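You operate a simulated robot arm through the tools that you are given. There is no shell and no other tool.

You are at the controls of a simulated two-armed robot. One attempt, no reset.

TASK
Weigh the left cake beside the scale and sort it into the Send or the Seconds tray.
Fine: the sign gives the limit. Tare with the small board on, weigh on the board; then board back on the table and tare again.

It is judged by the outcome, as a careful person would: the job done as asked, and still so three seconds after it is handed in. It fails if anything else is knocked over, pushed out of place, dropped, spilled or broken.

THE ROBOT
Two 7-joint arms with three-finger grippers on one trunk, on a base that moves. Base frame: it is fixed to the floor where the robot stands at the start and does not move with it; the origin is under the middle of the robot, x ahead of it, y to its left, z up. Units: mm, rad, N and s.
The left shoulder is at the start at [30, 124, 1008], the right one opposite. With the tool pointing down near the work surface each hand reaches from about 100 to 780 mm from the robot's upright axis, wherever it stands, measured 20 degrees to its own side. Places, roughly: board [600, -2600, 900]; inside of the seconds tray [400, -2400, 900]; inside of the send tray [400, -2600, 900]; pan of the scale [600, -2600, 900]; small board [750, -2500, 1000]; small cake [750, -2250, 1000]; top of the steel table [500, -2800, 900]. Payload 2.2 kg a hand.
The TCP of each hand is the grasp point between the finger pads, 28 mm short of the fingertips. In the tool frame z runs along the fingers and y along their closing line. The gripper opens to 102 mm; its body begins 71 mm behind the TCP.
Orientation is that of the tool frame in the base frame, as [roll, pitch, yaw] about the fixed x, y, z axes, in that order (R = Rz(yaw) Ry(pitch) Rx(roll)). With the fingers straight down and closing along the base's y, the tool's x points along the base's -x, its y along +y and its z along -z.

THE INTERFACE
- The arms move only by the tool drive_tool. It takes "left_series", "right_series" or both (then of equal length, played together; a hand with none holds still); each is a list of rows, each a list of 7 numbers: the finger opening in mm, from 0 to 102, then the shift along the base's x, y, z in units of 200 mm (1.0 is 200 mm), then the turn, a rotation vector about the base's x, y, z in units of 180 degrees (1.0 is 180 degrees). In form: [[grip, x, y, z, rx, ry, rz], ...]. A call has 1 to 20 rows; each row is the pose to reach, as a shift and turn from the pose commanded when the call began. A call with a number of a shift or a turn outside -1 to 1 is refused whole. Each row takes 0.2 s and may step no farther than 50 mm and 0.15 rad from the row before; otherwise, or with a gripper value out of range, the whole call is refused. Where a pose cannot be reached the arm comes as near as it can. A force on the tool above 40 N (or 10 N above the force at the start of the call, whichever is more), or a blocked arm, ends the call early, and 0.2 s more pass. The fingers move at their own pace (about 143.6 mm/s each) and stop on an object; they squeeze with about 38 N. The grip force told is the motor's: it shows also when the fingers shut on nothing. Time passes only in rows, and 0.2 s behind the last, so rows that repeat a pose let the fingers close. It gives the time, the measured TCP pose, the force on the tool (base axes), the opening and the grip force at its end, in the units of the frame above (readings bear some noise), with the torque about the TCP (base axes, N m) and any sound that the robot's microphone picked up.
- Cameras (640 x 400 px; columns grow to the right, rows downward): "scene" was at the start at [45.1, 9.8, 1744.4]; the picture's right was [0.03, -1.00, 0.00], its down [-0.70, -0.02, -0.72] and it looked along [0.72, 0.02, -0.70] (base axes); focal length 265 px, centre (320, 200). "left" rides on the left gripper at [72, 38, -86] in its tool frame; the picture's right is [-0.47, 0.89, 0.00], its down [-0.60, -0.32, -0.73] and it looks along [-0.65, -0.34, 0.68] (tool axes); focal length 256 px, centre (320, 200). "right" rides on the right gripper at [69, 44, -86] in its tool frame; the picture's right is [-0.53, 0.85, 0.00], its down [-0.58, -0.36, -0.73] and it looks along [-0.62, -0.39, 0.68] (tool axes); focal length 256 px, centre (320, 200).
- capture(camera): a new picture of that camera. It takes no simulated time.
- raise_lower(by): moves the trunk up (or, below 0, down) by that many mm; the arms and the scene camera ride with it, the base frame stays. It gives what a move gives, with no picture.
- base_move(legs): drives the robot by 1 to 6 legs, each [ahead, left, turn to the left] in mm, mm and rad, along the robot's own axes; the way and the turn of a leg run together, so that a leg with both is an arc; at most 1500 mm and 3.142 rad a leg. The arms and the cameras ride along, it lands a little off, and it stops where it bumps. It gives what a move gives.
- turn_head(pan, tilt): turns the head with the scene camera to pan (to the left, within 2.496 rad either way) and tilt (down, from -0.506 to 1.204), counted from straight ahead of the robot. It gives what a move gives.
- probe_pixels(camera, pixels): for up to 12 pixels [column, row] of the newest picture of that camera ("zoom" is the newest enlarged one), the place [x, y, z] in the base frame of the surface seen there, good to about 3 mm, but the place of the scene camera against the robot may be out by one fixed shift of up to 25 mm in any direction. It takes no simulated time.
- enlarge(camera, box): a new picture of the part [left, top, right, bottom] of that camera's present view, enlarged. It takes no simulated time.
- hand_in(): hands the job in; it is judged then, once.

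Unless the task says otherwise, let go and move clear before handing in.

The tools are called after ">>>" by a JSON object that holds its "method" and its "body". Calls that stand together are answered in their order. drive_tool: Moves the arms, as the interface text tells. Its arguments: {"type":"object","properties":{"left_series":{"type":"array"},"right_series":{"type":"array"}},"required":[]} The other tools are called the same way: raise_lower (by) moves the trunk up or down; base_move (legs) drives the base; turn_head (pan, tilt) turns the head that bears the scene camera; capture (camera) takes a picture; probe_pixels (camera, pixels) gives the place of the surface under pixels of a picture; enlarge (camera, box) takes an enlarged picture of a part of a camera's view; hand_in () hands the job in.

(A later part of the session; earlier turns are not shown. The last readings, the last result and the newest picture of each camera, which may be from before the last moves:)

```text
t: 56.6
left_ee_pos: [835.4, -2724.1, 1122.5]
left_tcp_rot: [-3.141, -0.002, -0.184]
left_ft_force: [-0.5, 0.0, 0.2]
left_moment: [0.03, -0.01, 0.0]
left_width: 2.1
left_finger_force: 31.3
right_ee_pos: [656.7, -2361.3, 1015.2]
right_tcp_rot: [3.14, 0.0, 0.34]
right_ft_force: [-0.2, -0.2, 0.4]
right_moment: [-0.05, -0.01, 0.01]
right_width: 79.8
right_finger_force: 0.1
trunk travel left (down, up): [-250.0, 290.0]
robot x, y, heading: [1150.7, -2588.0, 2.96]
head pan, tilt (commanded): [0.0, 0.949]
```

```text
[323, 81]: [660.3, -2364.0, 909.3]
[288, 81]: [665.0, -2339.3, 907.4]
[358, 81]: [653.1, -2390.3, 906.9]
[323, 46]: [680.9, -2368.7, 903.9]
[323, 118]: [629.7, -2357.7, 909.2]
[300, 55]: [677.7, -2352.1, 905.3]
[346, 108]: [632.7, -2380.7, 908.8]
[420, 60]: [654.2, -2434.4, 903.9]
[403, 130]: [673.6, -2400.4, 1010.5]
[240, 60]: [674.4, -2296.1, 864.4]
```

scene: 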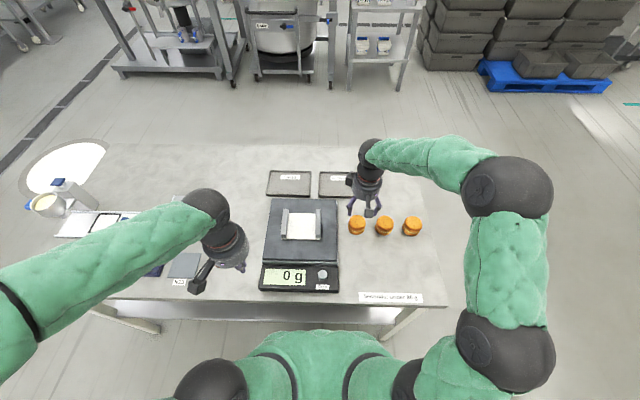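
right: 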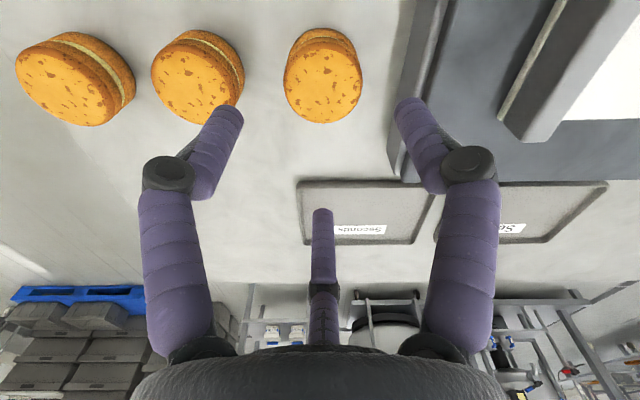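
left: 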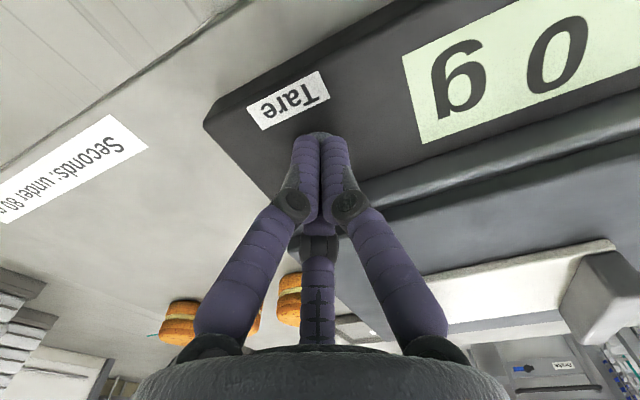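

Cake centre ≈ (656.5,-2364), about 53 mm wide. I descend to TCP z ≈ 897 with fingers at 80 mm, leaving the closing for the next step.

>>> {"method": "drive_tool", "body": {"right_series": [[80, 0, -0.0135, -0.2, 0, 0, 0], [80, 0, -0.0135, -0.4, 0, 0, 0], [80, 0, -0.0135, -0.5, 0, 0, 0], [80, 0, -0.0135, -0.56, 0, 0, 0], [80, 0, -0.0135, -0.59, 0, 0, 0]]}}

>>> {"method": "capture", "body": {"camera": "right"}}

>>> {"method": "enlarge", "body": {"camera": "scene", "box": [256, 160, 448, 280]}}

```text
t: 57.8
left_ee_pos: [836.2, -2725.7, 1122.1]
left_tcp_rot: [3.141, -0.002, -0.185]
left_ft_force: [-0.3, -0.3, -0.2]
left_moment: [0.0, 0.03, 0.0]
left_width: 2.0
left_finger_force: 31.4
right_ee_pos: [655.4, -2363.8, 898.5]
right_tcp_rot: [-3.141, -0.001, 0.341]
right_ft_force: [0.1, -0.4, 0.2]
right_moment: [0.01, -0.02, 0.01]
right_width: 80.0
right_finger_force: 0.0
trunk travel left (down, up): [-250.0, 290.0]
robot x, y, heading: [1148.3, -2589.5, 2.962]
head pan, tilt (commanded): [0.0, 0.949]
```

```text
taken
```

right: 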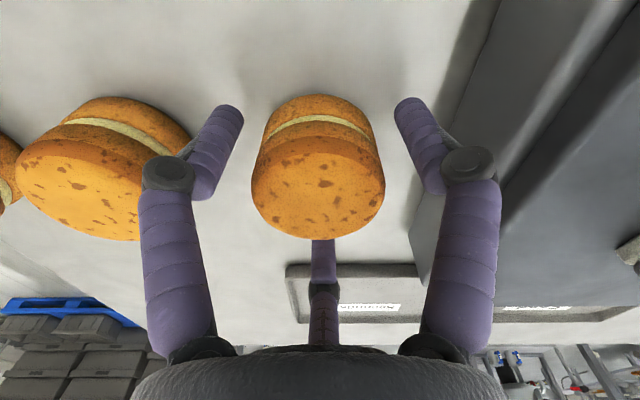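

```text
3.33 times, centred on (352, 220) of scene
```

zoom: 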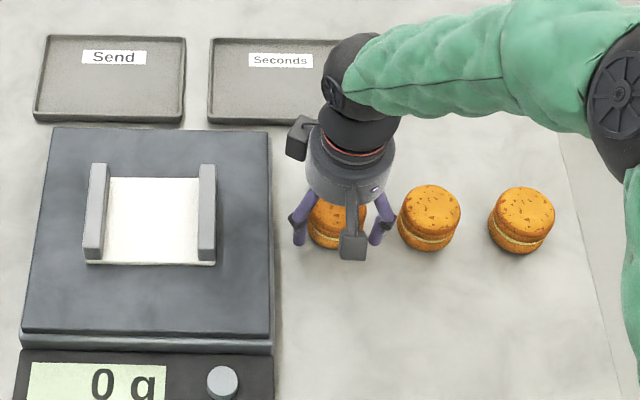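

The fingers straddle the left cake evenly (view centre column 318). I close gently in steps.

>>> {"method": "drive_tool", "body": {"right_series": [[60, 0, 0, 0, 0, 0, 0], [54, 0, 0, 0, 0, 0, 0], [50, 0, 0, 0, 0, 0, 0], [50, 0, 0, 0, 0, 0, 0]]}}

>>> {"method": "capture", "body": {"camera": "right"}}

```text
t: 58.8
left_ee_pos: [835.2, -2724.9, 1122.2]
left_tcp_rot: [-3.141, 0.0, -0.185]
left_ft_force: [0.3, 0.0, 0.2]
left_moment: [-0.02, -0.02, -0.03]
left_width: 2.1
left_finger_force: 31.7
right_ee_pos: [655.3, -2363.2, 897.9]
right_tcp_rot: [-3.141, -0.002, 0.34]
right_ft_force: [-0.3, 0.7, 0.5]
right_moment: [0.0, 0.01, -0.03]
right_width: 60.6
right_finger_force: 11.3
trunk travel left (down, up): [-250.0, 290.0]
robot x, y, heading: [1147.3, -2592.7, 2.964]
head pan, tilt (commanded): [0.0, 0.949]
```

```text
taken
```

right: 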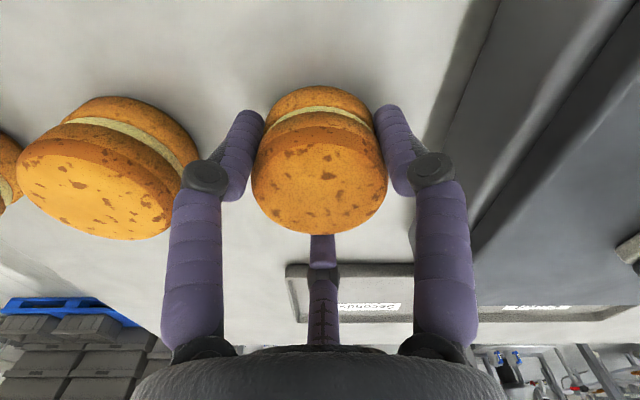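

The fingers hold the cake at 60.6 mm with 11 N. I lift it 140 mm and move halfway toward the board.

>>> {"method": "drive_tool", "body": {"right_series": [[47, 0, 0, 0, 0, 0, 0], [47, 0, 0, 0.05, 0, 0, 0], [47, 0, 0, 0.2, 0, 0, 0], [47, 0, 0, 0.4, 0, 0, 0], [47, 0, 0, 0.6, 0, 0, 0], [47, 0, 0, 0.7, 0, 0, 0], [47, -0.005, -0.15, 0.7, 0, 0, 0], [47, -0.01, -0.3, 0.7, 0, 0, 0], [47, -0.015, -0.45, 0.7, 0, 0, 0], [47, -0.02, -0.6, 0.7, 0, 0, 0], [47, -0.025, -0.75, 0.7, 0, 0, 0], [47, -0.03, -0.85, 0.7, 0, 0, 0], [47, -0.03, -0.85, 0.7, 0, 0, 0]]}}

>>> {"method": "capture", "body": {"camera": "right"}}

>>> {"method": "enlarge", "body": {"camera": "scene", "box": [224, 160, 416, 280]}}

```text
t: 61.6
left_ee_pos: [836.0, -2725.3, 1122.1]
left_tcp_rot: [-3.141, -0.001, -0.185]
left_ft_force: [0.7, -1.2, -0.6]
left_moment: [-0.03, 0.0, 0.0]
left_width: 2.1
left_finger_force: 31.0
right_ee_pos: [650.2, -2535.0, 1038.3]
right_tcp_rot: [3.141, 0.0, 0.34]
right_ft_force: [-1.3, 0.3, -0.9]
right_moment: [-0.04, 0.01, -0.02]
right_width: 47.2
right_finger_force: 0.0
trunk travel left (down, up): [-250.0, 290.0]
robot x, y, heading: [1146.8, -2589.6, 2.957]
head pan, tilt (commanded): [0.0, 0.949]
```

```text
taken
```

right: 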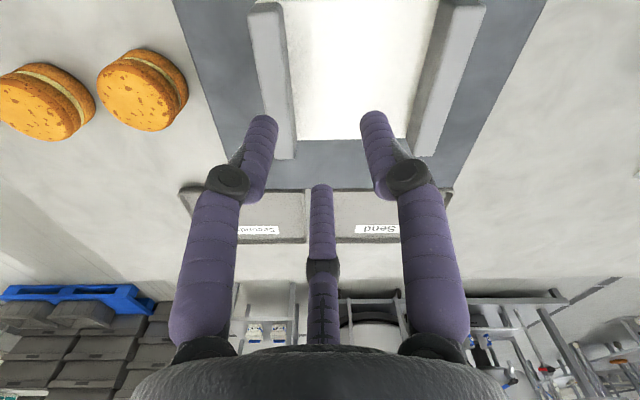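

```text
3.33 times, centred on (320, 220) of scene
```

zoom: 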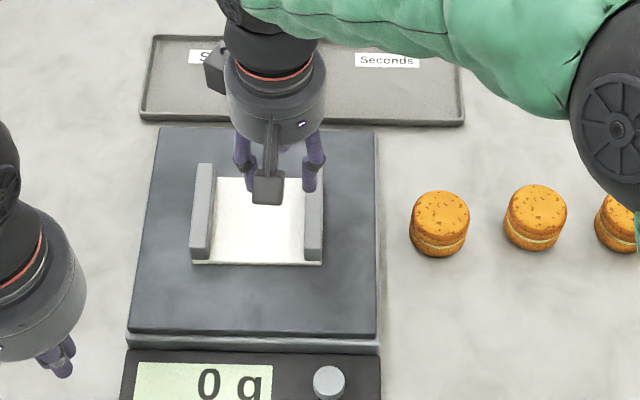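

The gripper closed to 47 mm with no force: the cake slipped and stays standing on the table at (440,222) in the zoom, still in its row. I go back above it to look at it.

>>> {"method": "drive_tool", "body": {"right_series": [[80, 0.005, 0.2, 0, 0, 0, 0], [80, 0.01, 0.4, 0, 0, 0, 0], [80, 0.015, 0.6, 0, 0, 0, 0], [80, 0.02, 0.75, 0, 0, 0, 0], [80, 0.03, 0.85, -0.1, 0, 0, 0], [80, 0.03, 0.85, -0.1, 0, 0, 0]]}}

>>> {"method": "capture", "body": {"camera": "right"}}

>>> {"method": "enlarge", "body": {"camera": "right", "box": [220, 0, 420, 140]}}

>>> {"method": "probe_pixels", "body": {"camera": "right", "pixels": [[323, 81], [288, 81], [358, 81], [323, 50], [323, 115]]}}

>>> {"method": "enlarge", "body": {"camera": "scene", "box": [320, 180, 448, 260]}}

```text
t: 63.0
left_ee_pos: [836.1, -2725.8, 1121.9]
left_tcp_rot: [3.14, 0.002, -0.185]
left_ft_force: [-0.5, 0.0, 0.0]
left_moment: [0.04, 0.0, 0.01]
left_width: 1.9
left_finger_force: 31.6
right_ee_pos: [654.3, -2365.7, 1017.8]
right_tcp_rot: [-3.14, 0.001, 0.34]
right_ft_force: [0.5, 0.3, 1.2]
right_moment: [0.02, 0.0, -0.03]
right_width: 79.9
right_finger_force: 0.0
trunk travel left (down, up): [-250.0, 290.0]
robot x, y, heading: [1148.4, -2589.9, 2.959]
head pan, tilt (commanded): [0.0, 0.949]
```

```text
taken
```

right: 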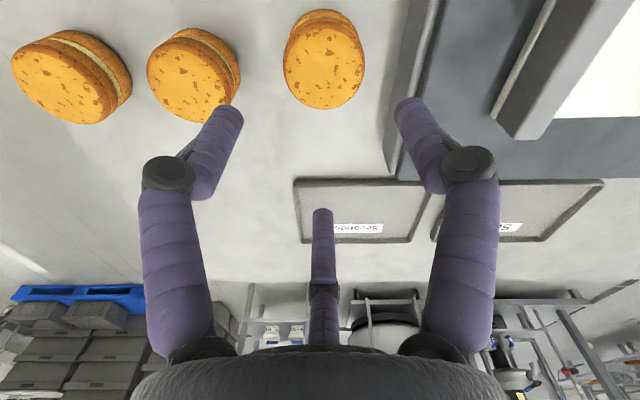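

```text
2.86 times, centred on (320, 70) of right
```

zoom: 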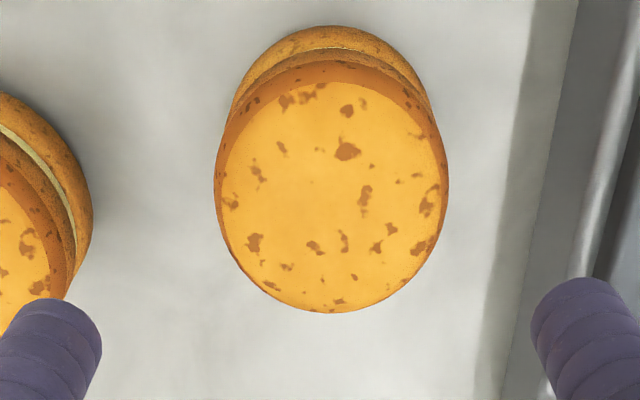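

```text
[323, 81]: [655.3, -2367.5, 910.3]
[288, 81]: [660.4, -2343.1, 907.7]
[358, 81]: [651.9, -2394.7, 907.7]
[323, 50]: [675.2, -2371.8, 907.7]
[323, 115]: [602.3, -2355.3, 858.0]
```

```text
5.00 times, centred on (384, 220) of scene
```

zoom: 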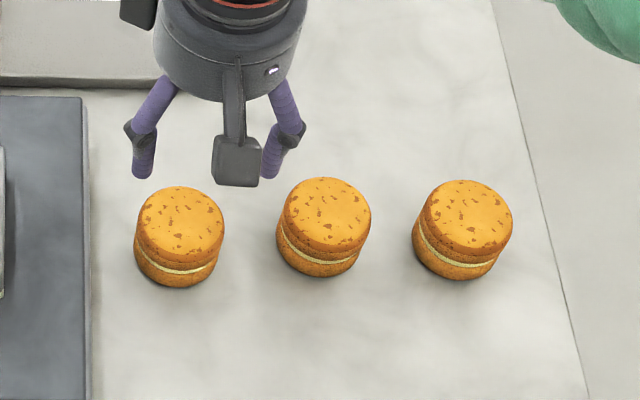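

Cake 1 stands upright but shifted about 12 mm toward me; its centre is now ≈ (666,-2370.5). I re-centre, go a few mm lower than before, and check before closing firmer.

>>> {"method": "drive_tool", "body": {"right_series": [[80, 0.0585, -0.024, -0.1, 0, 0, 0], [80, 0.0585, -0.024, -0.3, 0, 0, 0], [80, 0.0585, -0.024, -0.5, 0, 0, 0], [80, 0.0585, -0.024, -0.59, 0, 0, 0], [80, 0.0585, -0.024, -0.625, 0, 0, 0], [80, 0.0585, -0.024, -0.625, 0, 0, 0]]}}

>>> {"method": "capture", "body": {"camera": "right"}}

>>> {"method": "probe_pixels", "body": {"camera": "right", "pixels": [[320, 180], [270, 180], [370, 180], [320, 140], [320, 225], [320, 90], [300, 270]]}}

```text
t: 64.4
left_ee_pos: [835.8, -2725.0, 1122.6]
left_tcp_rot: [3.142, -0.003, -0.185]
left_ft_force: [1.1, 0.2, -0.8]
left_moment: [0.01, 0.01, 0.0]
left_width: 1.9
left_finger_force: 30.9
right_ee_pos: [669.5, -2368.9, 893.6]
right_tcp_rot: [3.141, -0.002, 0.34]
right_ft_force: [0.0, 0.2, 0.6]
right_moment: [-0.01, -0.01, -0.01]
right_width: 79.8
right_finger_force: 0.0
trunk travel left (down, up): [-250.0, 290.0]
robot x, y, heading: [1147.9, -2590.9, 2.957]
head pan, tilt (commanded): [0.0, 0.949]
```

```text
taken
```

right: 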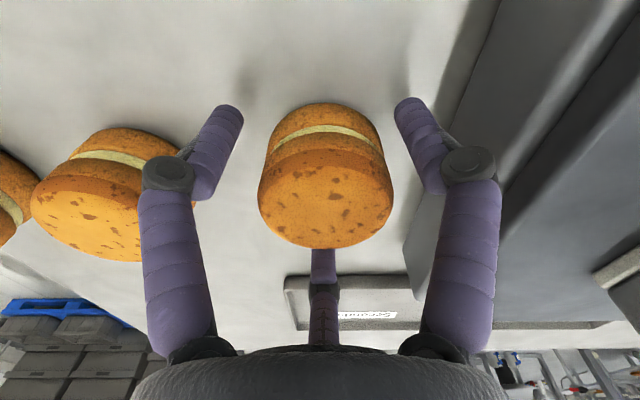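

```text
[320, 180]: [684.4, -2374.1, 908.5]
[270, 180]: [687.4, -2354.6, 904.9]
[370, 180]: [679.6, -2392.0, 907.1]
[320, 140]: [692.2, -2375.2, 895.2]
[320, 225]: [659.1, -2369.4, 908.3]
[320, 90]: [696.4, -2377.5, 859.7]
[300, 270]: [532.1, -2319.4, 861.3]
```

The cake now sits centred (cols 258-393, about 2 mm toward the scale). I nudge 2 mm and close more firmly, then look before lifting.

>>> {"method": "drive_tool", "body": {"right_series": [[70, -0.002, -0.01, 0, 0, 0, 0], [58, -0.002, -0.01, 0, 0, 0, 0], [50, -0.002, -0.01, 0, 0, 0, 0], [42, -0.002, -0.01, 0, 0, 0, 0], [36, -0.002, -0.01, 0, 0, 0, 0], [36, -0.002, -0.01, 0, 0, 0, 0], [36, -0.002, -0.01, 0, 0, 0, 0]]}}

>>> {"method": "capture", "body": {"camera": "right"}}

>>> {"method": "enlarge", "body": {"camera": "scene", "box": [320, 180, 448, 260]}}

```text
t: 66.0
left_ee_pos: [835.2, -2725.2, 1122.3]
left_tcp_rot: [3.141, -0.001, -0.184]
left_ft_force: [0.4, -0.1, 0.4]
left_moment: [-0.02, 0.03, 0.01]
left_width: 2.0
left_finger_force: 32.0
right_ee_pos: [667.4, -2371.5, 892.2]
right_tcp_rot: [3.141, -0.001, 0.339]
right_ft_force: [-2.2, 0.2, 3.7]
right_moment: [-0.05, 0.05, 0.01]
right_width: 61.1
right_finger_force: 11.5
trunk travel left (down, up): [-250.0, 290.0]
robot x, y, heading: [1150.0, -2593.1, 2.962]
head pan, tilt (commanded): [0.0, 0.949]
```

```text
taken
```

right: 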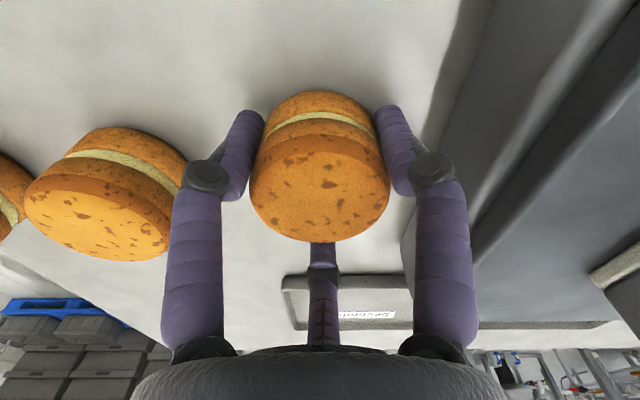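

```text
5.00 times, centred on (384, 220) of scene
```

zoom: 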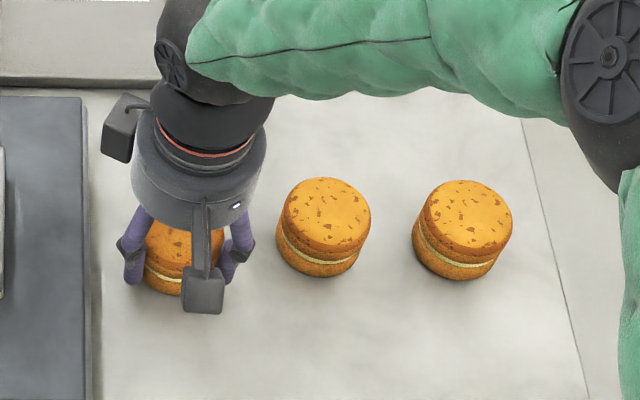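

The fingers stopped at 61 mm, yet the cake seems off-centre toward me in the hand (far edge at row 242). I probe the cake and fingers to see how it really sits between them.

>>> {"method": "probe_pixels", "body": {"camera": "right", "pixels": [[320, 236], [320, 200], [320, 165], [320, 150], [260, 195], [382, 195], [320, 255], [230, 160], [408, 155], [320, 135], [247, 125], [390, 120]]}}

>>> {"method": "enlarge", "body": {"camera": "right", "box": [200, 80, 440, 320]}}

>>> {"method": "capture", "body": {"camera": "left"}}

```text
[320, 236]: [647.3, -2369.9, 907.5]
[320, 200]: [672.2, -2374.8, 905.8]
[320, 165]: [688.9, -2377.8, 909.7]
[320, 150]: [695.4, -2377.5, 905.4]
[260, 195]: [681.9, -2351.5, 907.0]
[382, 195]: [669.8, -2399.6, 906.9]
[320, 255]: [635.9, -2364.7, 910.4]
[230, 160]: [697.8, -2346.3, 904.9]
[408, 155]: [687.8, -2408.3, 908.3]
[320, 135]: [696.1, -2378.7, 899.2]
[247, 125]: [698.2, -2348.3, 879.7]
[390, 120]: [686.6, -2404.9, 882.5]
```

```text
1.67 times, centred on (320, 200) of right
```

zoom: 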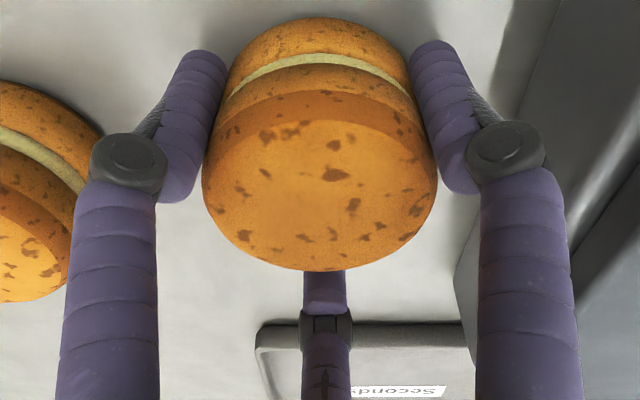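

```text
taken
```

left: 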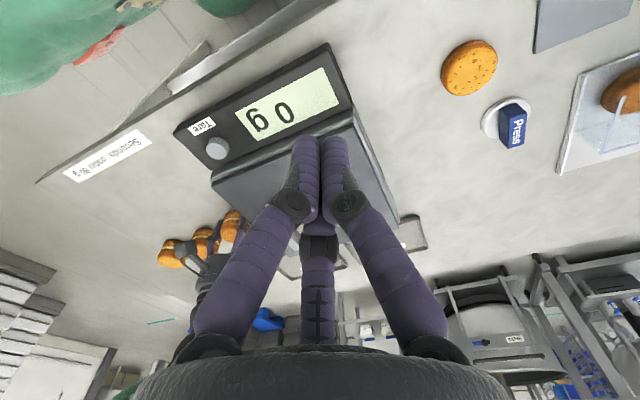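

The cake sits ~4 mm behind the hand's centre, so only the two near fingers pinch it and the far finger (322,255) is off it – that explains the slip. I open, shift the hand ~7 mm back toward me and 2 mm toward the scale, and close again so all three fingers bear.

>>> {"method": "drive_tool", "body": {"right_series": [[78, 0, 0, 0, 0, 0, 0], [78, 0, 0, 0, 0, 0, 0], [78, 0.032, -0.016, 0.01, 0, 0, 0], [78, 0.032, -0.016, 0.015, 0, 0, 0], [78, 0.032, -0.016, 0.015, 0, 0, 0]]}}

>>> {"method": "capture", "body": {"camera": "right"}}

>>> {"method": "probe_pixels", "body": {"camera": "right", "pixels": [[320, 240], [320, 200], [270, 200], [380, 200], [320, 160], [320, 250]]}}

```text
t: 67.2
left_ee_pos: [835.9, -2725.6, 1121.0]
left_tcp_rot: [-3.141, -0.001, -0.184]
left_ft_force: [-0.7, -0.4, 1.1]
left_moment: [-0.03, 0.06, 0.0]
left_width: 1.9
left_finger_force: 31.7
right_ee_pos: [675.6, -2374.7, 895.4]
right_tcp_rot: [-3.142, -0.002, 0.342]
right_ft_force: [0.3, 0.2, 0.5]
right_moment: [0.01, -0.02, 0.0]
right_width: 78.2
right_finger_force: 0.1
trunk travel left (down, up): [-250.0, 290.0]
robot x, y, heading: [1149.5, -2589.4, 2.959]
head pan, tilt (commanded): [0.0, 0.949]
```

```text
taken
```

right: 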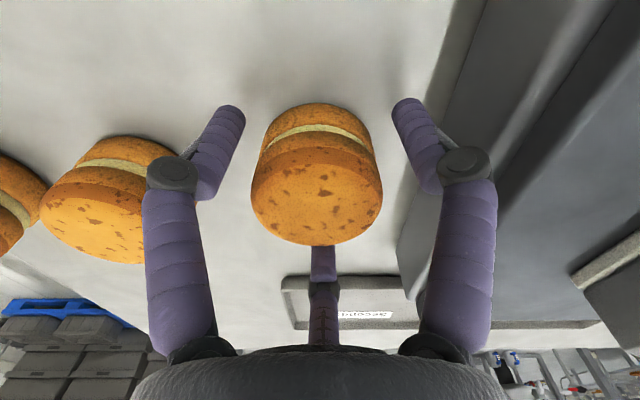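

```text
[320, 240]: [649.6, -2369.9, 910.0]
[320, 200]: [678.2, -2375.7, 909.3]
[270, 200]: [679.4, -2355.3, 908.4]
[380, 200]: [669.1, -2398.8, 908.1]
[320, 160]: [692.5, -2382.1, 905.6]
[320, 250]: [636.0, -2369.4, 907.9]
```

The cake now looks centred between the three fingers. I close again, lift only 6 mm and look whether it comes along.

>>> {"method": "drive_tool", "body": {"right_series": [[70, 0.005, 0, 0, 0, 0, 0], [62, 0.005, 0, 0, 0, 0, 0], [40, 0.005, 0, 0, 0, 0, 0], [20, 0.005, 0, 0, 0, 0, 0], [20, 0.005, 0, 0, 0, 0, 0], [20, 0.005, 0, 0, 0, 0, 0]]}}

>>> {"method": "capture", "body": {"camera": "right"}}

>>> {"method": "probe_pixels", "body": {"camera": "right", "pixels": [[320, 234], [320, 200], [270, 195], [380, 195], [320, 155], [320, 252]]}}

```text
t: 68.6
left_ee_pos: [835.6, -2724.5, 1122.4]
left_tcp_rot: [3.141, 0.001, -0.186]
left_ft_force: [0.3, 0.0, 0.7]
left_moment: [0.0, -0.02, 0.01]
left_width: 2.1
left_finger_force: 31.8
right_ee_pos: [675.7, -2374.7, 897.3]
right_tcp_rot: [-3.141, 0.001, 0.339]
right_ft_force: [-0.8, -0.1, 2.4]
right_moment: [-0.02, -0.04, -0.01]
right_width: 60.7
right_finger_force: 10.9
trunk travel left (down, up): [-250.0, 290.0]
robot x, y, heading: [1147.4, -2587.7, 2.959]
head pan, tilt (commanded): [0.0, 0.949]
```

```text
taken
```

right: 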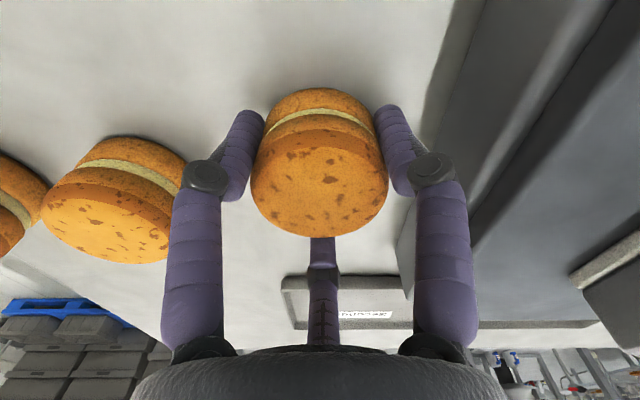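

```text
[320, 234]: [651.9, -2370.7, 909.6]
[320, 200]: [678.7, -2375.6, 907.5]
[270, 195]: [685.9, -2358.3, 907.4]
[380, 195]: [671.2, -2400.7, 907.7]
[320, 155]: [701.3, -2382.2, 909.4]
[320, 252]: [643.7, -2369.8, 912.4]
```

Probes show the cake's far and near edges 26 and 27 mm from the hand's axis – centred, with the far finger in contact. I lift 6 mm as a test.

>>> {"method": "drive_tool", "body": {"right_series": [[20, 0, 0, 0.01, 0, 0, 0], [20, 0, 0, 0.02, 0, 0, 0], [20, 0, 0, 0.03, 0, 0, 0], [20, 0, 0, 0.03, 0, 0, 0]]}}

>>> {"method": "capture", "body": {"camera": "right"}}

>>> {"method": "enlarge", "body": {"camera": "scene", "box": [320, 180, 448, 260]}}

```text
t: 69.6
left_ee_pos: [836.7, -2724.4, 1122.6]
left_tcp_rot: [3.141, -0.002, -0.184]
left_ft_force: [-0.1, -0.2, -0.2]
left_moment: [-0.01, 0.01, -0.02]
left_width: 2.1
left_finger_force: 31.8
right_ee_pos: [673.6, -2375.1, 901.9]
right_tcp_rot: [3.138, -0.001, 0.341]
right_ft_force: [-0.2, 0.6, -0.6]
right_moment: [0.01, 0.02, -0.03]
right_width: 61.0
right_finger_force: 11.5
trunk travel left (down, up): [-250.0, 290.0]
robot x, y, heading: [1148.1, -2594.1, 2.955]
head pan, tilt (commanded): [0.0, 0.949]
```

```text
taken
```

right: 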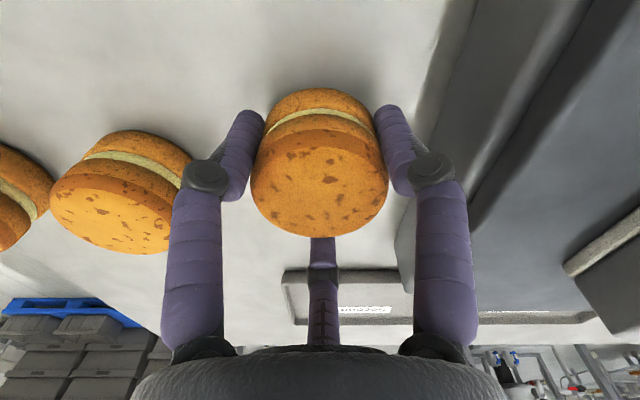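

```text
5.00 times, centred on (384, 220) of scene
```

zoom: 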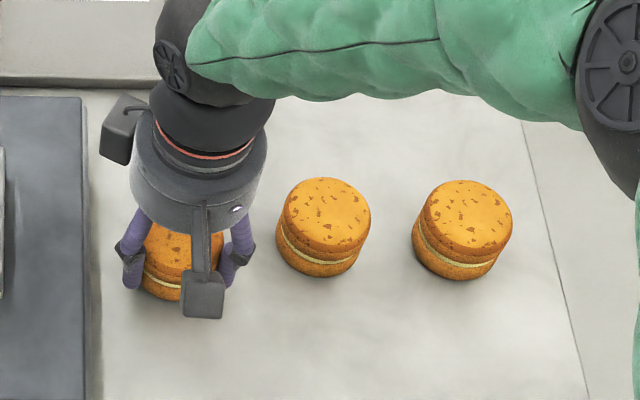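

The cake came up with the hand: it keeps its place in the view while cake 2 sank, and the width holds at 61 mm. I lift on slowly and check again.

>>> {"method": "drive_tool", "body": {"right_series": [[20, 0, 0, 0.03, 0, 0, 0], [20, 0, 0, 0.07, 0, 0, 0], [20, 0, 0, 0.12, 0, 0, 0], [20, 0, 0, 0.18, 0, 0, 0], [20, 0, 0, 0.25, 0, 0, 0], [20, 0, 0, 0.33, 0, 0, 0], [20, 0, 0, 0.42, 0, 0, 0], [20, 0, 0, 0.52, 0, 0, 0], [20, 0, 0, 0.6, 0, 0, 0], [20, 0, 0, 0.66, 0, 0, 0], [20, 0, 0, 0.68, 0, 0, 0]]}}

>>> {"method": "capture", "body": {"camera": "right"}}

>>> {"method": "enlarge", "body": {"camera": "scene", "box": [240, 160, 432, 280]}}

```text
t: 72.0
left_ee_pos: [835.7, -2724.9, 1122.1]
left_tcp_rot: [3.14, -0.002, -0.183]
left_ft_force: [0.0, 0.5, -0.2]
left_moment: [0.0, -0.01, -0.03]
left_width: 1.9
left_finger_force: 31.0
right_ee_pos: [673.8, -2374.7, 1038.2]
right_tcp_rot: [3.139, -0.001, 0.339]
right_ft_force: [0.4, 0.1, -0.4]
right_moment: [0.01, -0.04, 0.01]
right_width: 60.8
right_finger_force: 10.9
trunk travel left (down, up): [-250.0, 290.0]
robot x, y, heading: [1146.0, -2592.5, 2.96]
head pan, tilt (commanded): [0.0, 0.949]
```

```text
taken
```

right: 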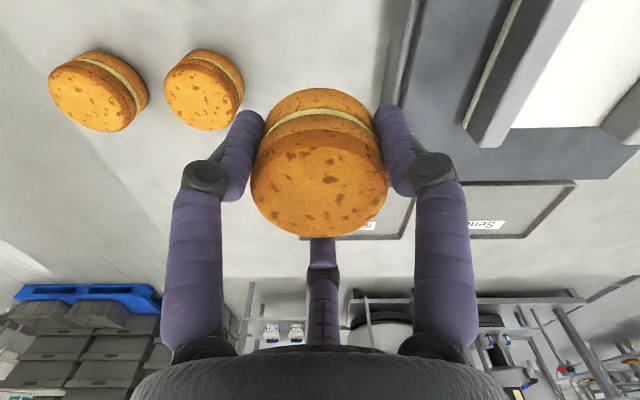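

```text
3.33 times, centred on (336, 220) of scene
```

zoom: 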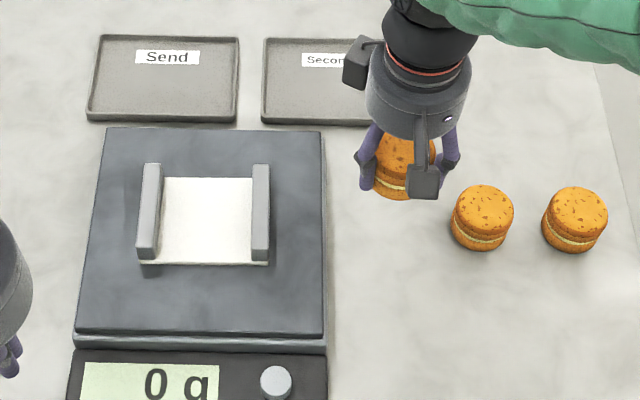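

The cake is held firmly at 61 mm and the scale still shows 0 g. I carry it over the board between the rails at a safe height.

>>> {"method": "drive_tool", "body": {"right_series": [[20, -0.008, -0.06, 0, 0, 0, 0], [20, -0.028, -0.2, 0, 0, 0, 0], [20, -0.05, -0.36, 0, 0, 0, 0], [20, -0.071, -0.52, 0, 0, 0, 0], [20, -0.093, -0.68, 0, 0, 0, 0], [20, -0.11, -0.82, 0, 0, 0, 0], [20, -0.12, -0.91, 0, 0, 0, 0], [20, -0.124, -0.9365, 0, 0, 0, 0], [20, -0.124, -0.9365, 0, 0, 0, 0]]}}

>>> {"method": "capture", "body": {"camera": "right"}}

>>> {"method": "enlarge", "body": {"camera": "scene", "box": [224, 160, 416, 280]}}

```text
t: 74.0
left_ee_pos: [836.4, -2725.9, 1122.1]
left_tcp_rot: [-3.141, -0.003, -0.184]
left_ft_force: [0.6, 0.5, 0.4]
left_moment: [-0.02, 0.0, 0.01]
left_width: 2.2
left_finger_force: 31.9
right_ee_pos: [649.8, -2561.8, 1036.7]
right_tcp_rot: [3.141, 0.0, 0.341]
right_ft_force: [0.0, 0.2, -1.2]
right_moment: [0.0, 0.01, 0.01]
right_width: 61.0
right_finger_force: 10.9
trunk travel left (down, up): [-250.0, 290.0]
robot x, y, heading: [1148.0, -2588.4, 2.956]
head pan, tilt (commanded): [0.0, 0.949]
```

```text
taken
```

right: 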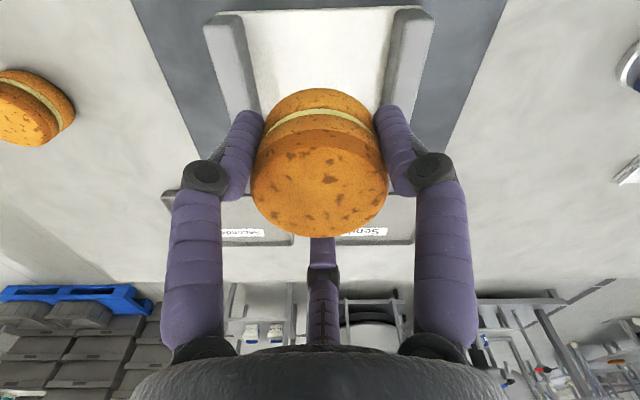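

```text
3.33 times, centred on (320, 220) of scene
```

zoom: 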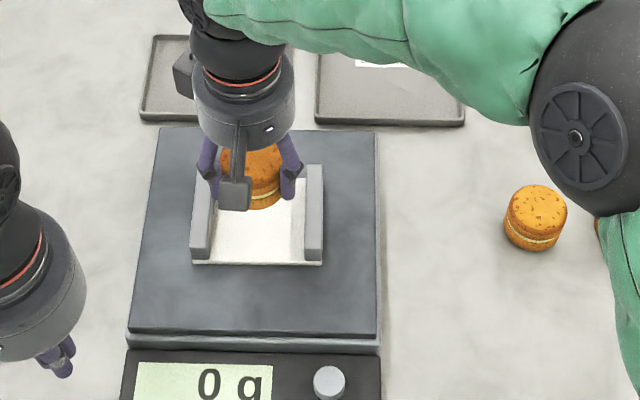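

The cake hangs centrally between the rails (inner edges at columns 242/393 at row 20). I probe the rails and board floor once more before lowering.

>>> {"method": "probe_pixels", "body": {"camera": "right", "pixels": [[225, 50], [408, 50], [245, 40], [391, 40], [320, 40], [320, 14], [232, 90], [400, 85], [215, 20], [420, 15], [170, 90], [460, 60]]}}

```text
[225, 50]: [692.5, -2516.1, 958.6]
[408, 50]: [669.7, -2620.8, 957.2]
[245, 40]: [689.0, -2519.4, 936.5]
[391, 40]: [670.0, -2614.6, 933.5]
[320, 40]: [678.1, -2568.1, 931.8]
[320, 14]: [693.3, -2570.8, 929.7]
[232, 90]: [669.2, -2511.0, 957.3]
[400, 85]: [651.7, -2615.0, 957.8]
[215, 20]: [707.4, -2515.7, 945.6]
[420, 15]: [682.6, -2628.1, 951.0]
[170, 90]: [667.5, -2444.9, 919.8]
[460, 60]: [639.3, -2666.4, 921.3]
```

Midway between the rails at this depth is (650,-2561.6), exactly under the hand. I lower the cake to just above the board and read the force.

>>> {"method": "drive_tool", "body": {"right_series": [[20, 0, 0, -0.1, 0, 0, 0], [20, 0, 0, -0.2, 0, 0, 0], [20, 0, 0, -0.27, 0, 0, 0], [20, 0, 0, -0.305, 0, 0, 0], [20, 0, 0, -0.32, 0, 0, 0], [20, 0, 0, -0.33, 0, 0, 0], [20, 0, 0, -0.34, 0, 0, 0], [20, 0, 0, -0.34, 0, 0, 0]]}}

>>> {"method": "capture", "body": {"camera": "right"}}

>>> {"method": "enlarge", "body": {"camera": "scene", "box": [224, 170, 416, 290]}}

```text
t: 75.8
left_ee_pos: [836.2, -2726.0, 1122.1]
left_tcp_rot: [3.141, -0.003, -0.185]
left_ft_force: [0.8, -0.4, -0.7]
left_moment: [0.0, 0.0, 0.01]
left_width: 2.4
left_finger_force: 31.0
right_ee_pos: [650.0, -2561.4, 969.9]
right_tcp_rot: [-3.141, -0.001, 0.339]
right_ft_force: [0.6, -0.8, -2.0]
right_moment: [0.02, 0.0, 0.06]
right_width: 61.1
right_finger_force: 10.8
trunk travel left (down, up): [-250.0, 290.0]
robot x, y, heading: [1150.0, -2591.1, 2.961]
head pan, tilt (commanded): [0.0, 0.949]
```

```text
taken
```

right: 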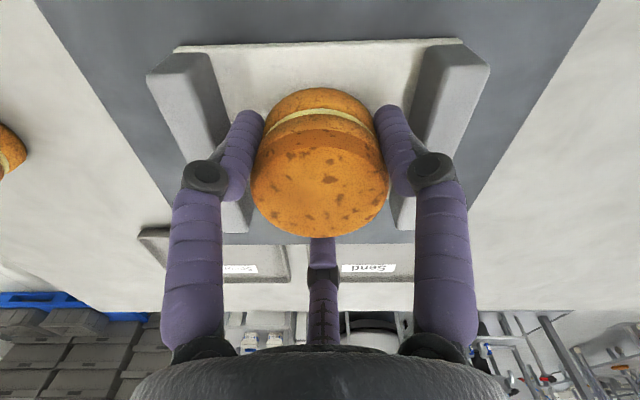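

```text
3.33 times, centred on (320, 230) of scene
```

zoom: 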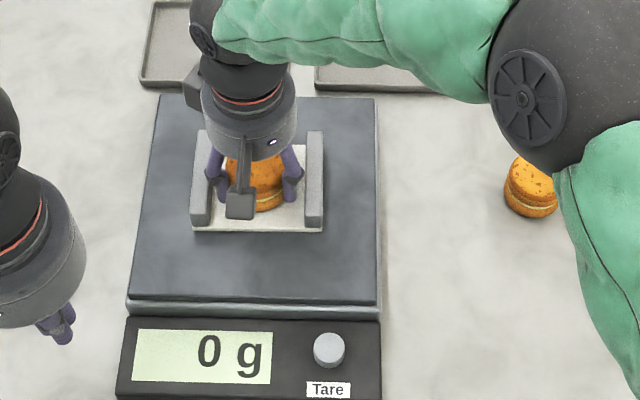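

The display still shows 0 g, so the cake hangs just above the board. I lower it in 1-2 mm steps.

>>> {"method": "drive_tool", "body": {"right_series": [[20, 0, 0, -0.005, 0, 0, 0], [20, 0, 0, -0.01, 0, 0, 0], [20, 0, 0, -0.015, 0, 0, 0], [20, 0, 0, -0.015, 0, 0, 0]]}}

>>> {"method": "enlarge", "body": {"camera": "scene", "box": [224, 170, 416, 290]}}

```text
t: 76.8
left_ee_pos: [835.7, -2725.4, 1122.5]
left_tcp_rot: [3.14, -0.001, -0.185]
left_ft_force: [0.4, 0.2, 0.6]
left_moment: [-0.03, -0.01, -0.01]
left_width: 2.2
left_finger_force: 31.0
right_ee_pos: [649.9, -2562.1, 965.9]
right_tcp_rot: [-3.141, -0.002, 0.339]
right_ft_force: [0.5, -0.2, -0.9]
right_moment: [0.01, 0.02, -0.03]
right_width: 61.0
right_finger_force: 10.6
trunk travel left (down, up): [-250.0, 290.0]
robot x, y, heading: [1144.1, -2590.4, 2.956]
head pan, tilt (commanded): [0.0, 0.949]
```

```text
3.33 times, centred on (320, 230) of scene
```

zoom: 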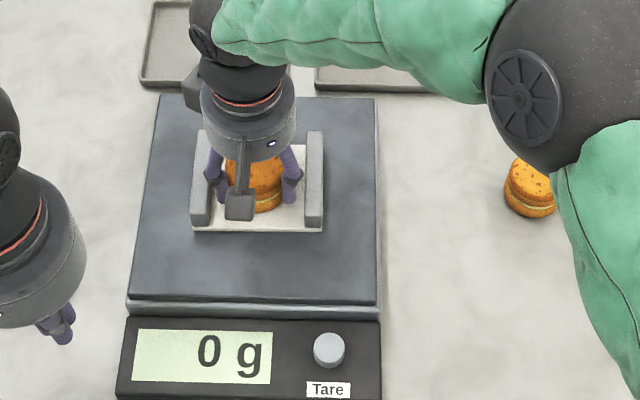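

Still 0 g and no contact force. I lower 3 mm more.

>>> {"method": "drive_tool", "body": {"right_series": [[20, 0, 0, -0.005, 0, 0, 0], [20, 0, 0, -0.01, 0, 0, 0], [20, 0, 0, -0.015, 0, 0, 0], [20, 0, 0, -0.015, 0, 0, 0]]}}

>>> {"method": "enlarge", "body": {"camera": "scene", "box": [224, 170, 416, 290]}}

```text
t: 77.8
left_ee_pos: [835.8, -2725.3, 1123.3]
left_tcp_rot: [3.141, 0.0, -0.185]
left_ft_force: [-1.7, 0.4, -0.6]
left_moment: [-0.02, -0.03, 0.02]
left_width: 2.2
left_finger_force: 31.5
right_ee_pos: [650.2, -2562.4, 964.7]
right_tcp_rot: [-3.141, 0.001, 0.341]
right_ft_force: [-1.8, -1.5, 7.0]
right_moment: [-0.1, 0.1, 0.0]
right_width: 60.9
right_finger_force: 11.6
trunk travel left (down, up): [-250.0, 290.0]
robot x, y, heading: [1147.6, -2590.8, 2.961]
head pan, tilt (commanded): [0.0, 0.949]
```

```text
3.33 times, centred on (320, 230) of scene
```

zoom: 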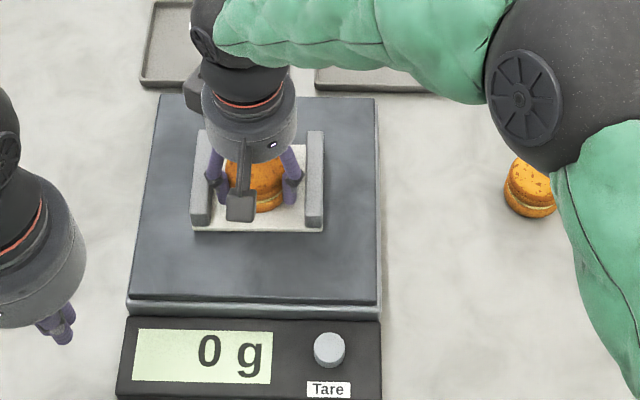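

Contact: 7 N upward on the hand, so the cake rests on the board. I ease up 1 mm, then open slightly to 70 mm between the rails.

>>> {"method": "drive_tool", "body": {"right_series": [[20, 0, 0, 0.007, 0, 0, 0], [20, 0, 0, 0.007, 0, 0, 0], [64, 0, 0, 0.007, 0, 0, 0], [68, 0, 0, 0.007, 0, 0, 0], [70, 0, 0, 0.007, 0, 0, 0], [70, 0, 0, 0.007, 0, 0, 0]]}}

>>> {"method": "capture", "body": {"camera": "right"}}

>>> {"method": "enlarge", "body": {"camera": "scene", "box": [224, 170, 416, 290]}}

```text
t: 79.2
left_ee_pos: [834.9, -2725.5, 1121.7]
left_tcp_rot: [-3.141, -0.001, -0.187]
left_ft_force: [-0.3, 0.1, 0.3]
left_moment: [-0.02, -0.01, -0.07]
left_width: 2.2
left_finger_force: 31.2
right_ee_pos: [649.5, -2562.1, 964.9]
right_tcp_rot: [-3.14, -0.001, 0.342]
right_ft_force: [0.5, 0.3, 0.1]
right_moment: [0.0, 0.03, 0.01]
right_width: 70.0
right_finger_force: 0.1
trunk travel left (down, up): [-250.0, 290.0]
robot x, y, heading: [1147.8, -2591.2, 2.964]
head pan, tilt (commanded): [0.0, 0.949]
```

```text
taken
```

right: 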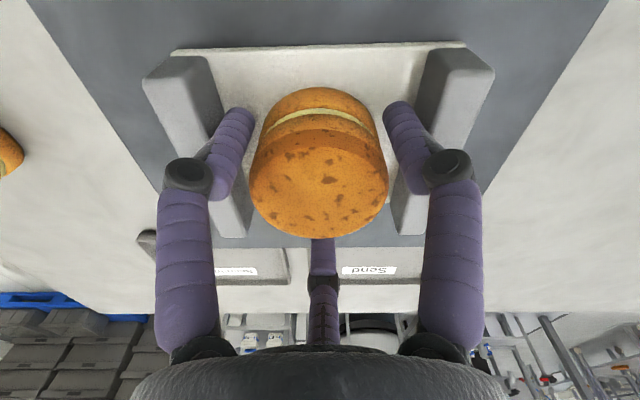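

```text
3.33 times, centred on (320, 230) of scene
```

zoom: 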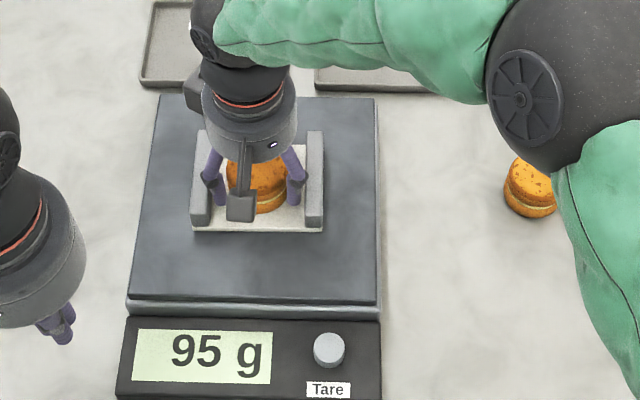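

The scale reads 95 g with the fingers open and no force on the hand. I lift the hand clear to confirm the settled reading.

>>> {"method": "drive_tool", "body": {"right_series": [[70, 0, 0, 0.05, 0, 0, 0], [70, 0, 0, 0.15, 0, 0, 0], [70, 0, 0, 0.3, 0, 0, 0], [70, 0, 0, 0.4, 0, 0, 0], [70, 0, 0, 0.4, 0, 0, 0], [70, 0, 0, 0.4, 0, 0, 0], [70, 0, 0, 0.4, 0, 0, 0]]}}

>>> {"method": "enlarge", "body": {"camera": "scene", "box": [224, 170, 416, 290]}}

>>> {"method": "capture", "body": {"camera": "right"}}

>>> {"method": "capture", "body": {"camera": "left"}}

```text
t: 80.8
left_ee_pos: [835.8, -2725.6, 1121.5]
left_tcp_rot: [-3.142, -0.002, -0.186]
left_ft_force: [0.9, -0.1, -0.5]
left_moment: [-0.04, 0.0, -0.01]
left_width: 2.2
left_finger_force: 32.3
right_ee_pos: [650.8, -2561.3, 1045.0]
right_tcp_rot: [3.141, -0.001, 0.341]
right_ft_force: [0.0, -0.1, -0.4]
right_moment: [0.01, 0.0, 0.0]
right_width: 69.9
right_finger_force: 0.1
trunk travel left (down, up): [-250.0, 290.0]
robot x, y, heading: [1148.6, -2592.2, 2.964]
head pan, tilt (commanded): [0.0, 0.949]
```

```text
3.33 times, centred on (320, 230) of scene
```

zoom: 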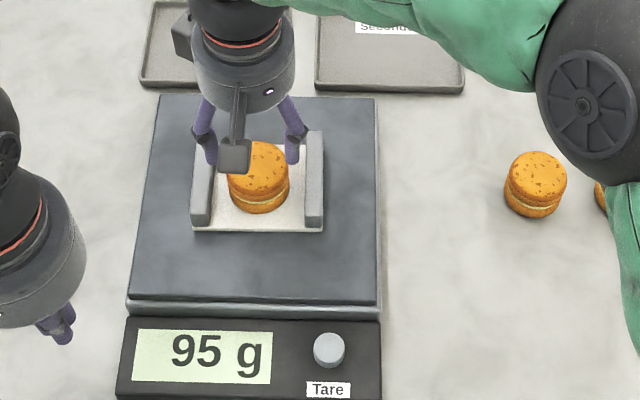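

```text
taken
```

right: 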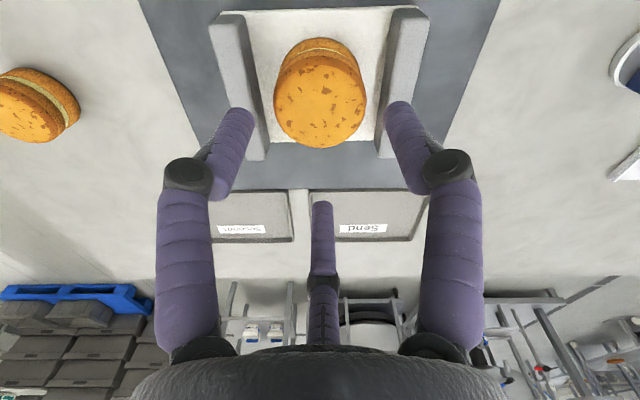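

```text
taken
```

left: 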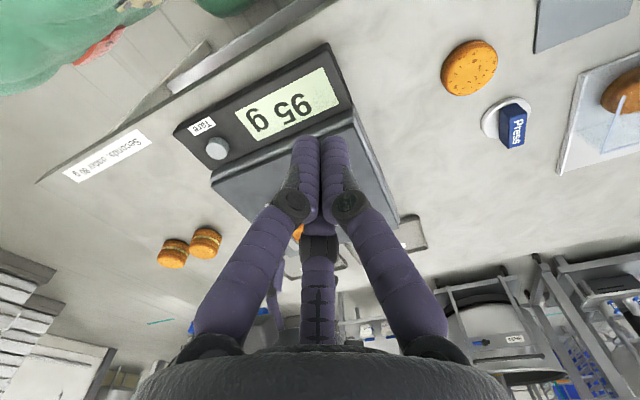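

Confirmed: 95 g with the hand clear, and 95 ≥ 80, so this cake goes to Send. The Send tray is better reached by the left hand; I probe the cake on the board and the Send tray from here.

>>> {"method": "probe_pixels", "body": {"camera": "right", "pixels": [[320, 144], [320, 100], [279, 100], [362, 100], [320, 60], [320, 66], [350, 215], [420, 210], [400, 238], [312, 236], [312, 195], [375, 229]]}}

>>> {"method": "enlarge", "body": {"camera": "right", "box": [200, 0, 456, 260]}}

```text
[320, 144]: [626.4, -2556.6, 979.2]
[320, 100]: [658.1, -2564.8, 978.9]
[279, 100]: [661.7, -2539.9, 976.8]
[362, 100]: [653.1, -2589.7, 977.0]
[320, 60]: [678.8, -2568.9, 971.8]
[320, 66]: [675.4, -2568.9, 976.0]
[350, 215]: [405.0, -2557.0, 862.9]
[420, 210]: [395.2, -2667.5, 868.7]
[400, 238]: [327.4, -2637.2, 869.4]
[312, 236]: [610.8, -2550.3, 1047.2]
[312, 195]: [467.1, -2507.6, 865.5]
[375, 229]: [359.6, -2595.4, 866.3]
```

```text
1.54 times, centred on (328, 130) of right
```

zoom: 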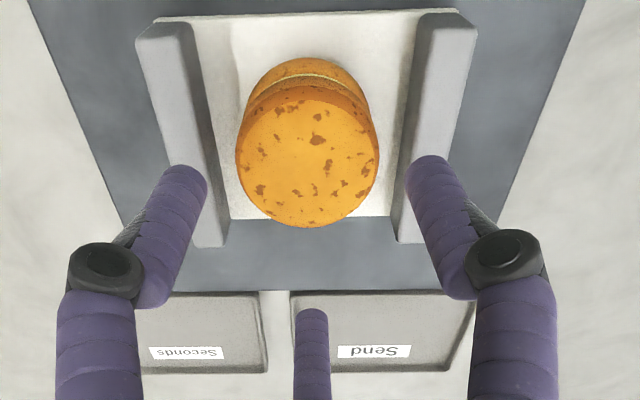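

Cake centre on the board ≈ (652,-2563); Send tray floor z ≈ 863, centre ≈ (400,-2572). I take the right hand up and away to the right while the left hand turns 30° and opens.

>>> {"method": "drive_tool", "body": {"right_series": [[70, 0, 0, 0.2, 0, 0, 0], [70, 0, 0, 0.4, 0, 0, 0], [70, 0.093, 0.143, 0.4, 0, 0, 0], [70, 0.186, 0.286, 0.4, 0, 0, 0], [70, 0.279, 0.429, 0.4, 0, 0, 0], [70, 0.372, 0.572, 0.4, 0, 0, 0], [70, 0.465, 0.715, 0.4, 0, 0, 0], [70, 0.558, 0.858, 0.4, 0, 0, 0], [70, 0.65, 1.0, 0.4, 0, 0, 0]], "left_series": [[20, 0, 0, 0.02, 0, 0, 0.0417], [50, 0, 0, 0.04, 0, 0, 0.0833], [72, 0, 0, 0.05, 0, 0, 0.125], [72, 0, 0, 0.05, 0, 0, 0.1667], [72, 0, 0, 0.05, 0, 0, 0.1667], [72, 0, 0, 0.05, 0, 0, 0.1667], [72, 0, 0, 0.05, 0, 0, 0.1667], [72, 0, 0, 0.05, 0, 0, 0.1667], [72, 0, 0, 0.05, 0, 0, 0.1667]]}}

>>> {"method": "drive_tool", "body": {"right_series": [[70, 0.04, 0.15, 0, 0, 0, 0], [70, 0.08, 0.3, 0, 0, 0, 0], [70, 0.12, 0.45, 0, 0, 0, 0], [70, 0.12, 0.5, 0, 0, 0, 0]]}}

>>> {"method": "capture", "body": {"camera": "left"}}

>>> {"method": "capture", "body": {"camera": "scene"}}

```text
t: 82.8
left_ee_pos: [836.3, -2725.6, 1134.4]
left_tcp_rot: [-3.14, 0.0, 0.341]
left_ft_force: [0.5, -0.1, 0.0]
left_moment: [-0.03, 0.0, -0.02]
left_width: 71.7
left_finger_force: 0.1
right_ee_pos: [782.7, -2362.8, 1126.1]
right_tcp_rot: [3.138, -0.001, 0.341]
right_ft_force: [1.1, 0.3, -1.0]
right_moment: [0.0, 0.01, 0.02]
right_width: 70.2
right_finger_force: 0.1
trunk travel left (down, up): [-250.0, 290.0]
robot x, y, heading: [1145.4, -2589.9, 2.958]
head pan, tilt (commanded): [0.0, 0.949]
```

```text
t: 83.8
left_ee_pos: [834.5, -2728.4, 1132.8]
left_tcp_rot: [-3.141, -0.002, 0.337]
left_ft_force: [0.3, -0.5, 0.0]
left_moment: [0.01, -0.01, 0.0]
left_width: 71.7
left_finger_force: 0.1
right_ee_pos: [804.7, -2263.2, 1127.4]
right_tcp_rot: [-3.141, -0.003, 0.34]
right_ft_force: [0.0, -0.8, 1.1]
right_moment: [0.0, -0.02, -0.01]
right_width: 69.9
right_finger_force: 0.0
trunk travel left (down, up): [-250.0, 290.0]
robot x, y, heading: [1145.7, -2589.1, 2.962]
head pan, tilt (commanded): [0.0, 0.949]
```

```text
taken
```

left: 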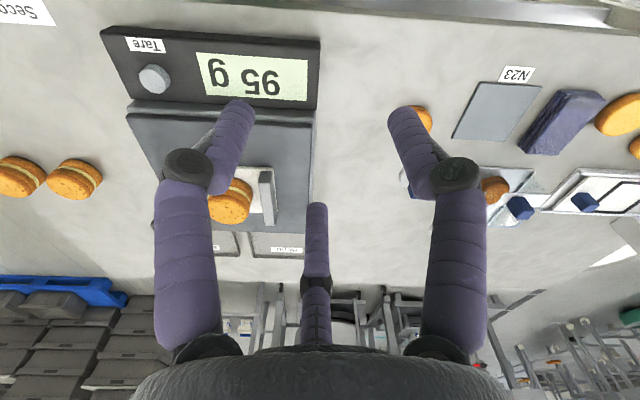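

```text
taken
```

scene: 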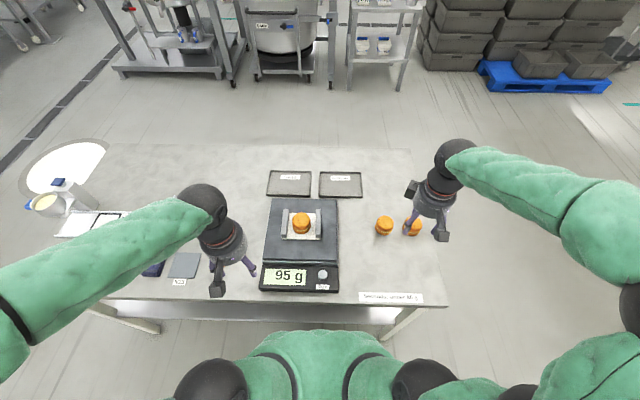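

The left hand is turned and open at 72 mm. I bring it above the cake on the board at z ≈ 1050.

>>> {"method": "drive_tool", "body": {"left_series": [[72, -0.1525, 0.137, 0, 0, 0, 0], [72, -0.305, 0.273, 0, 0, 0, 0], [72, -0.4575, 0.41, 0, 0, 0, 0], [72, -0.61, 0.547, 0, 0, 0, 0], [72, -0.7625, 0.683, 0, 0, 0, 0], [72, -0.915, 0.82, 0, 0, 0, 0], [72, -0.915, 0.82, -0.2, 0, 0, 0], [72, -0.915, 0.82, -0.42, 0, 0, 0], [72, -0.915, 0.82, -0.42, 0, 0, 0]]}}

>>> {"method": "capture", "body": {"camera": "left"}}

>>> {"method": "probe_pixels", "body": {"camera": "left", "pixels": [[320, 144], [320, 100], [279, 100], [362, 100], [320, 66], [245, 60], [395, 60], [230, 90], [405, 90]]}}

```text
t: 85.8
left_ee_pos: [651.3, -2564.3, 1050.0]
left_tcp_rot: [3.141, -0.002, 0.339]
left_ft_force: [0.3, -0.4, 0.2]
left_moment: [-0.02, 0.02, 0.04]
left_width: 72.0
left_finger_force: 0.1
right_ee_pos: [805.8, -2264.1, 1127.3]
right_tcp_rot: [3.14, 0.001, 0.341]
right_ft_force: [-0.2, -1.0, 0.2]
right_moment: [0.02, -0.03, -0.02]
right_width: 70.0
right_finger_force: 0.0
trunk travel left (down, up): [-250.0, 290.0]
robot x, y, heading: [1146.8, -2591.6, 2.958]
head pan, tilt (commanded): [0.0, 0.949]
```

```text
taken
```

left: 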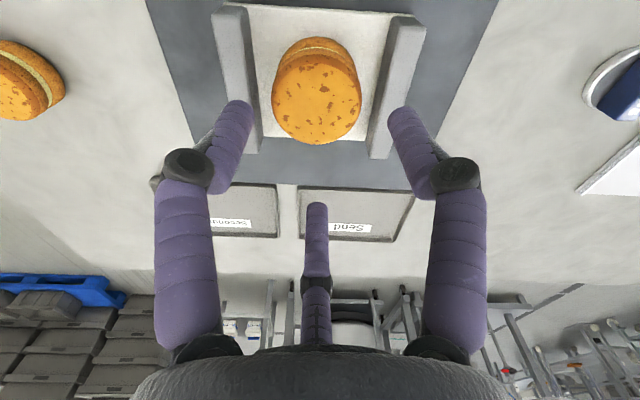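

```text
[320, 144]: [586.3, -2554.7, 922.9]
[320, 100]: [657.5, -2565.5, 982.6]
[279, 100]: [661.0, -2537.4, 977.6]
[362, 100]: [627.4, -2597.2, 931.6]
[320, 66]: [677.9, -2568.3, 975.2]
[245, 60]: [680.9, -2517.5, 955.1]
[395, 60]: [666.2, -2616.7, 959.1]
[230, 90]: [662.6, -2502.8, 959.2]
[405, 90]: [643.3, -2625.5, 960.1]
```

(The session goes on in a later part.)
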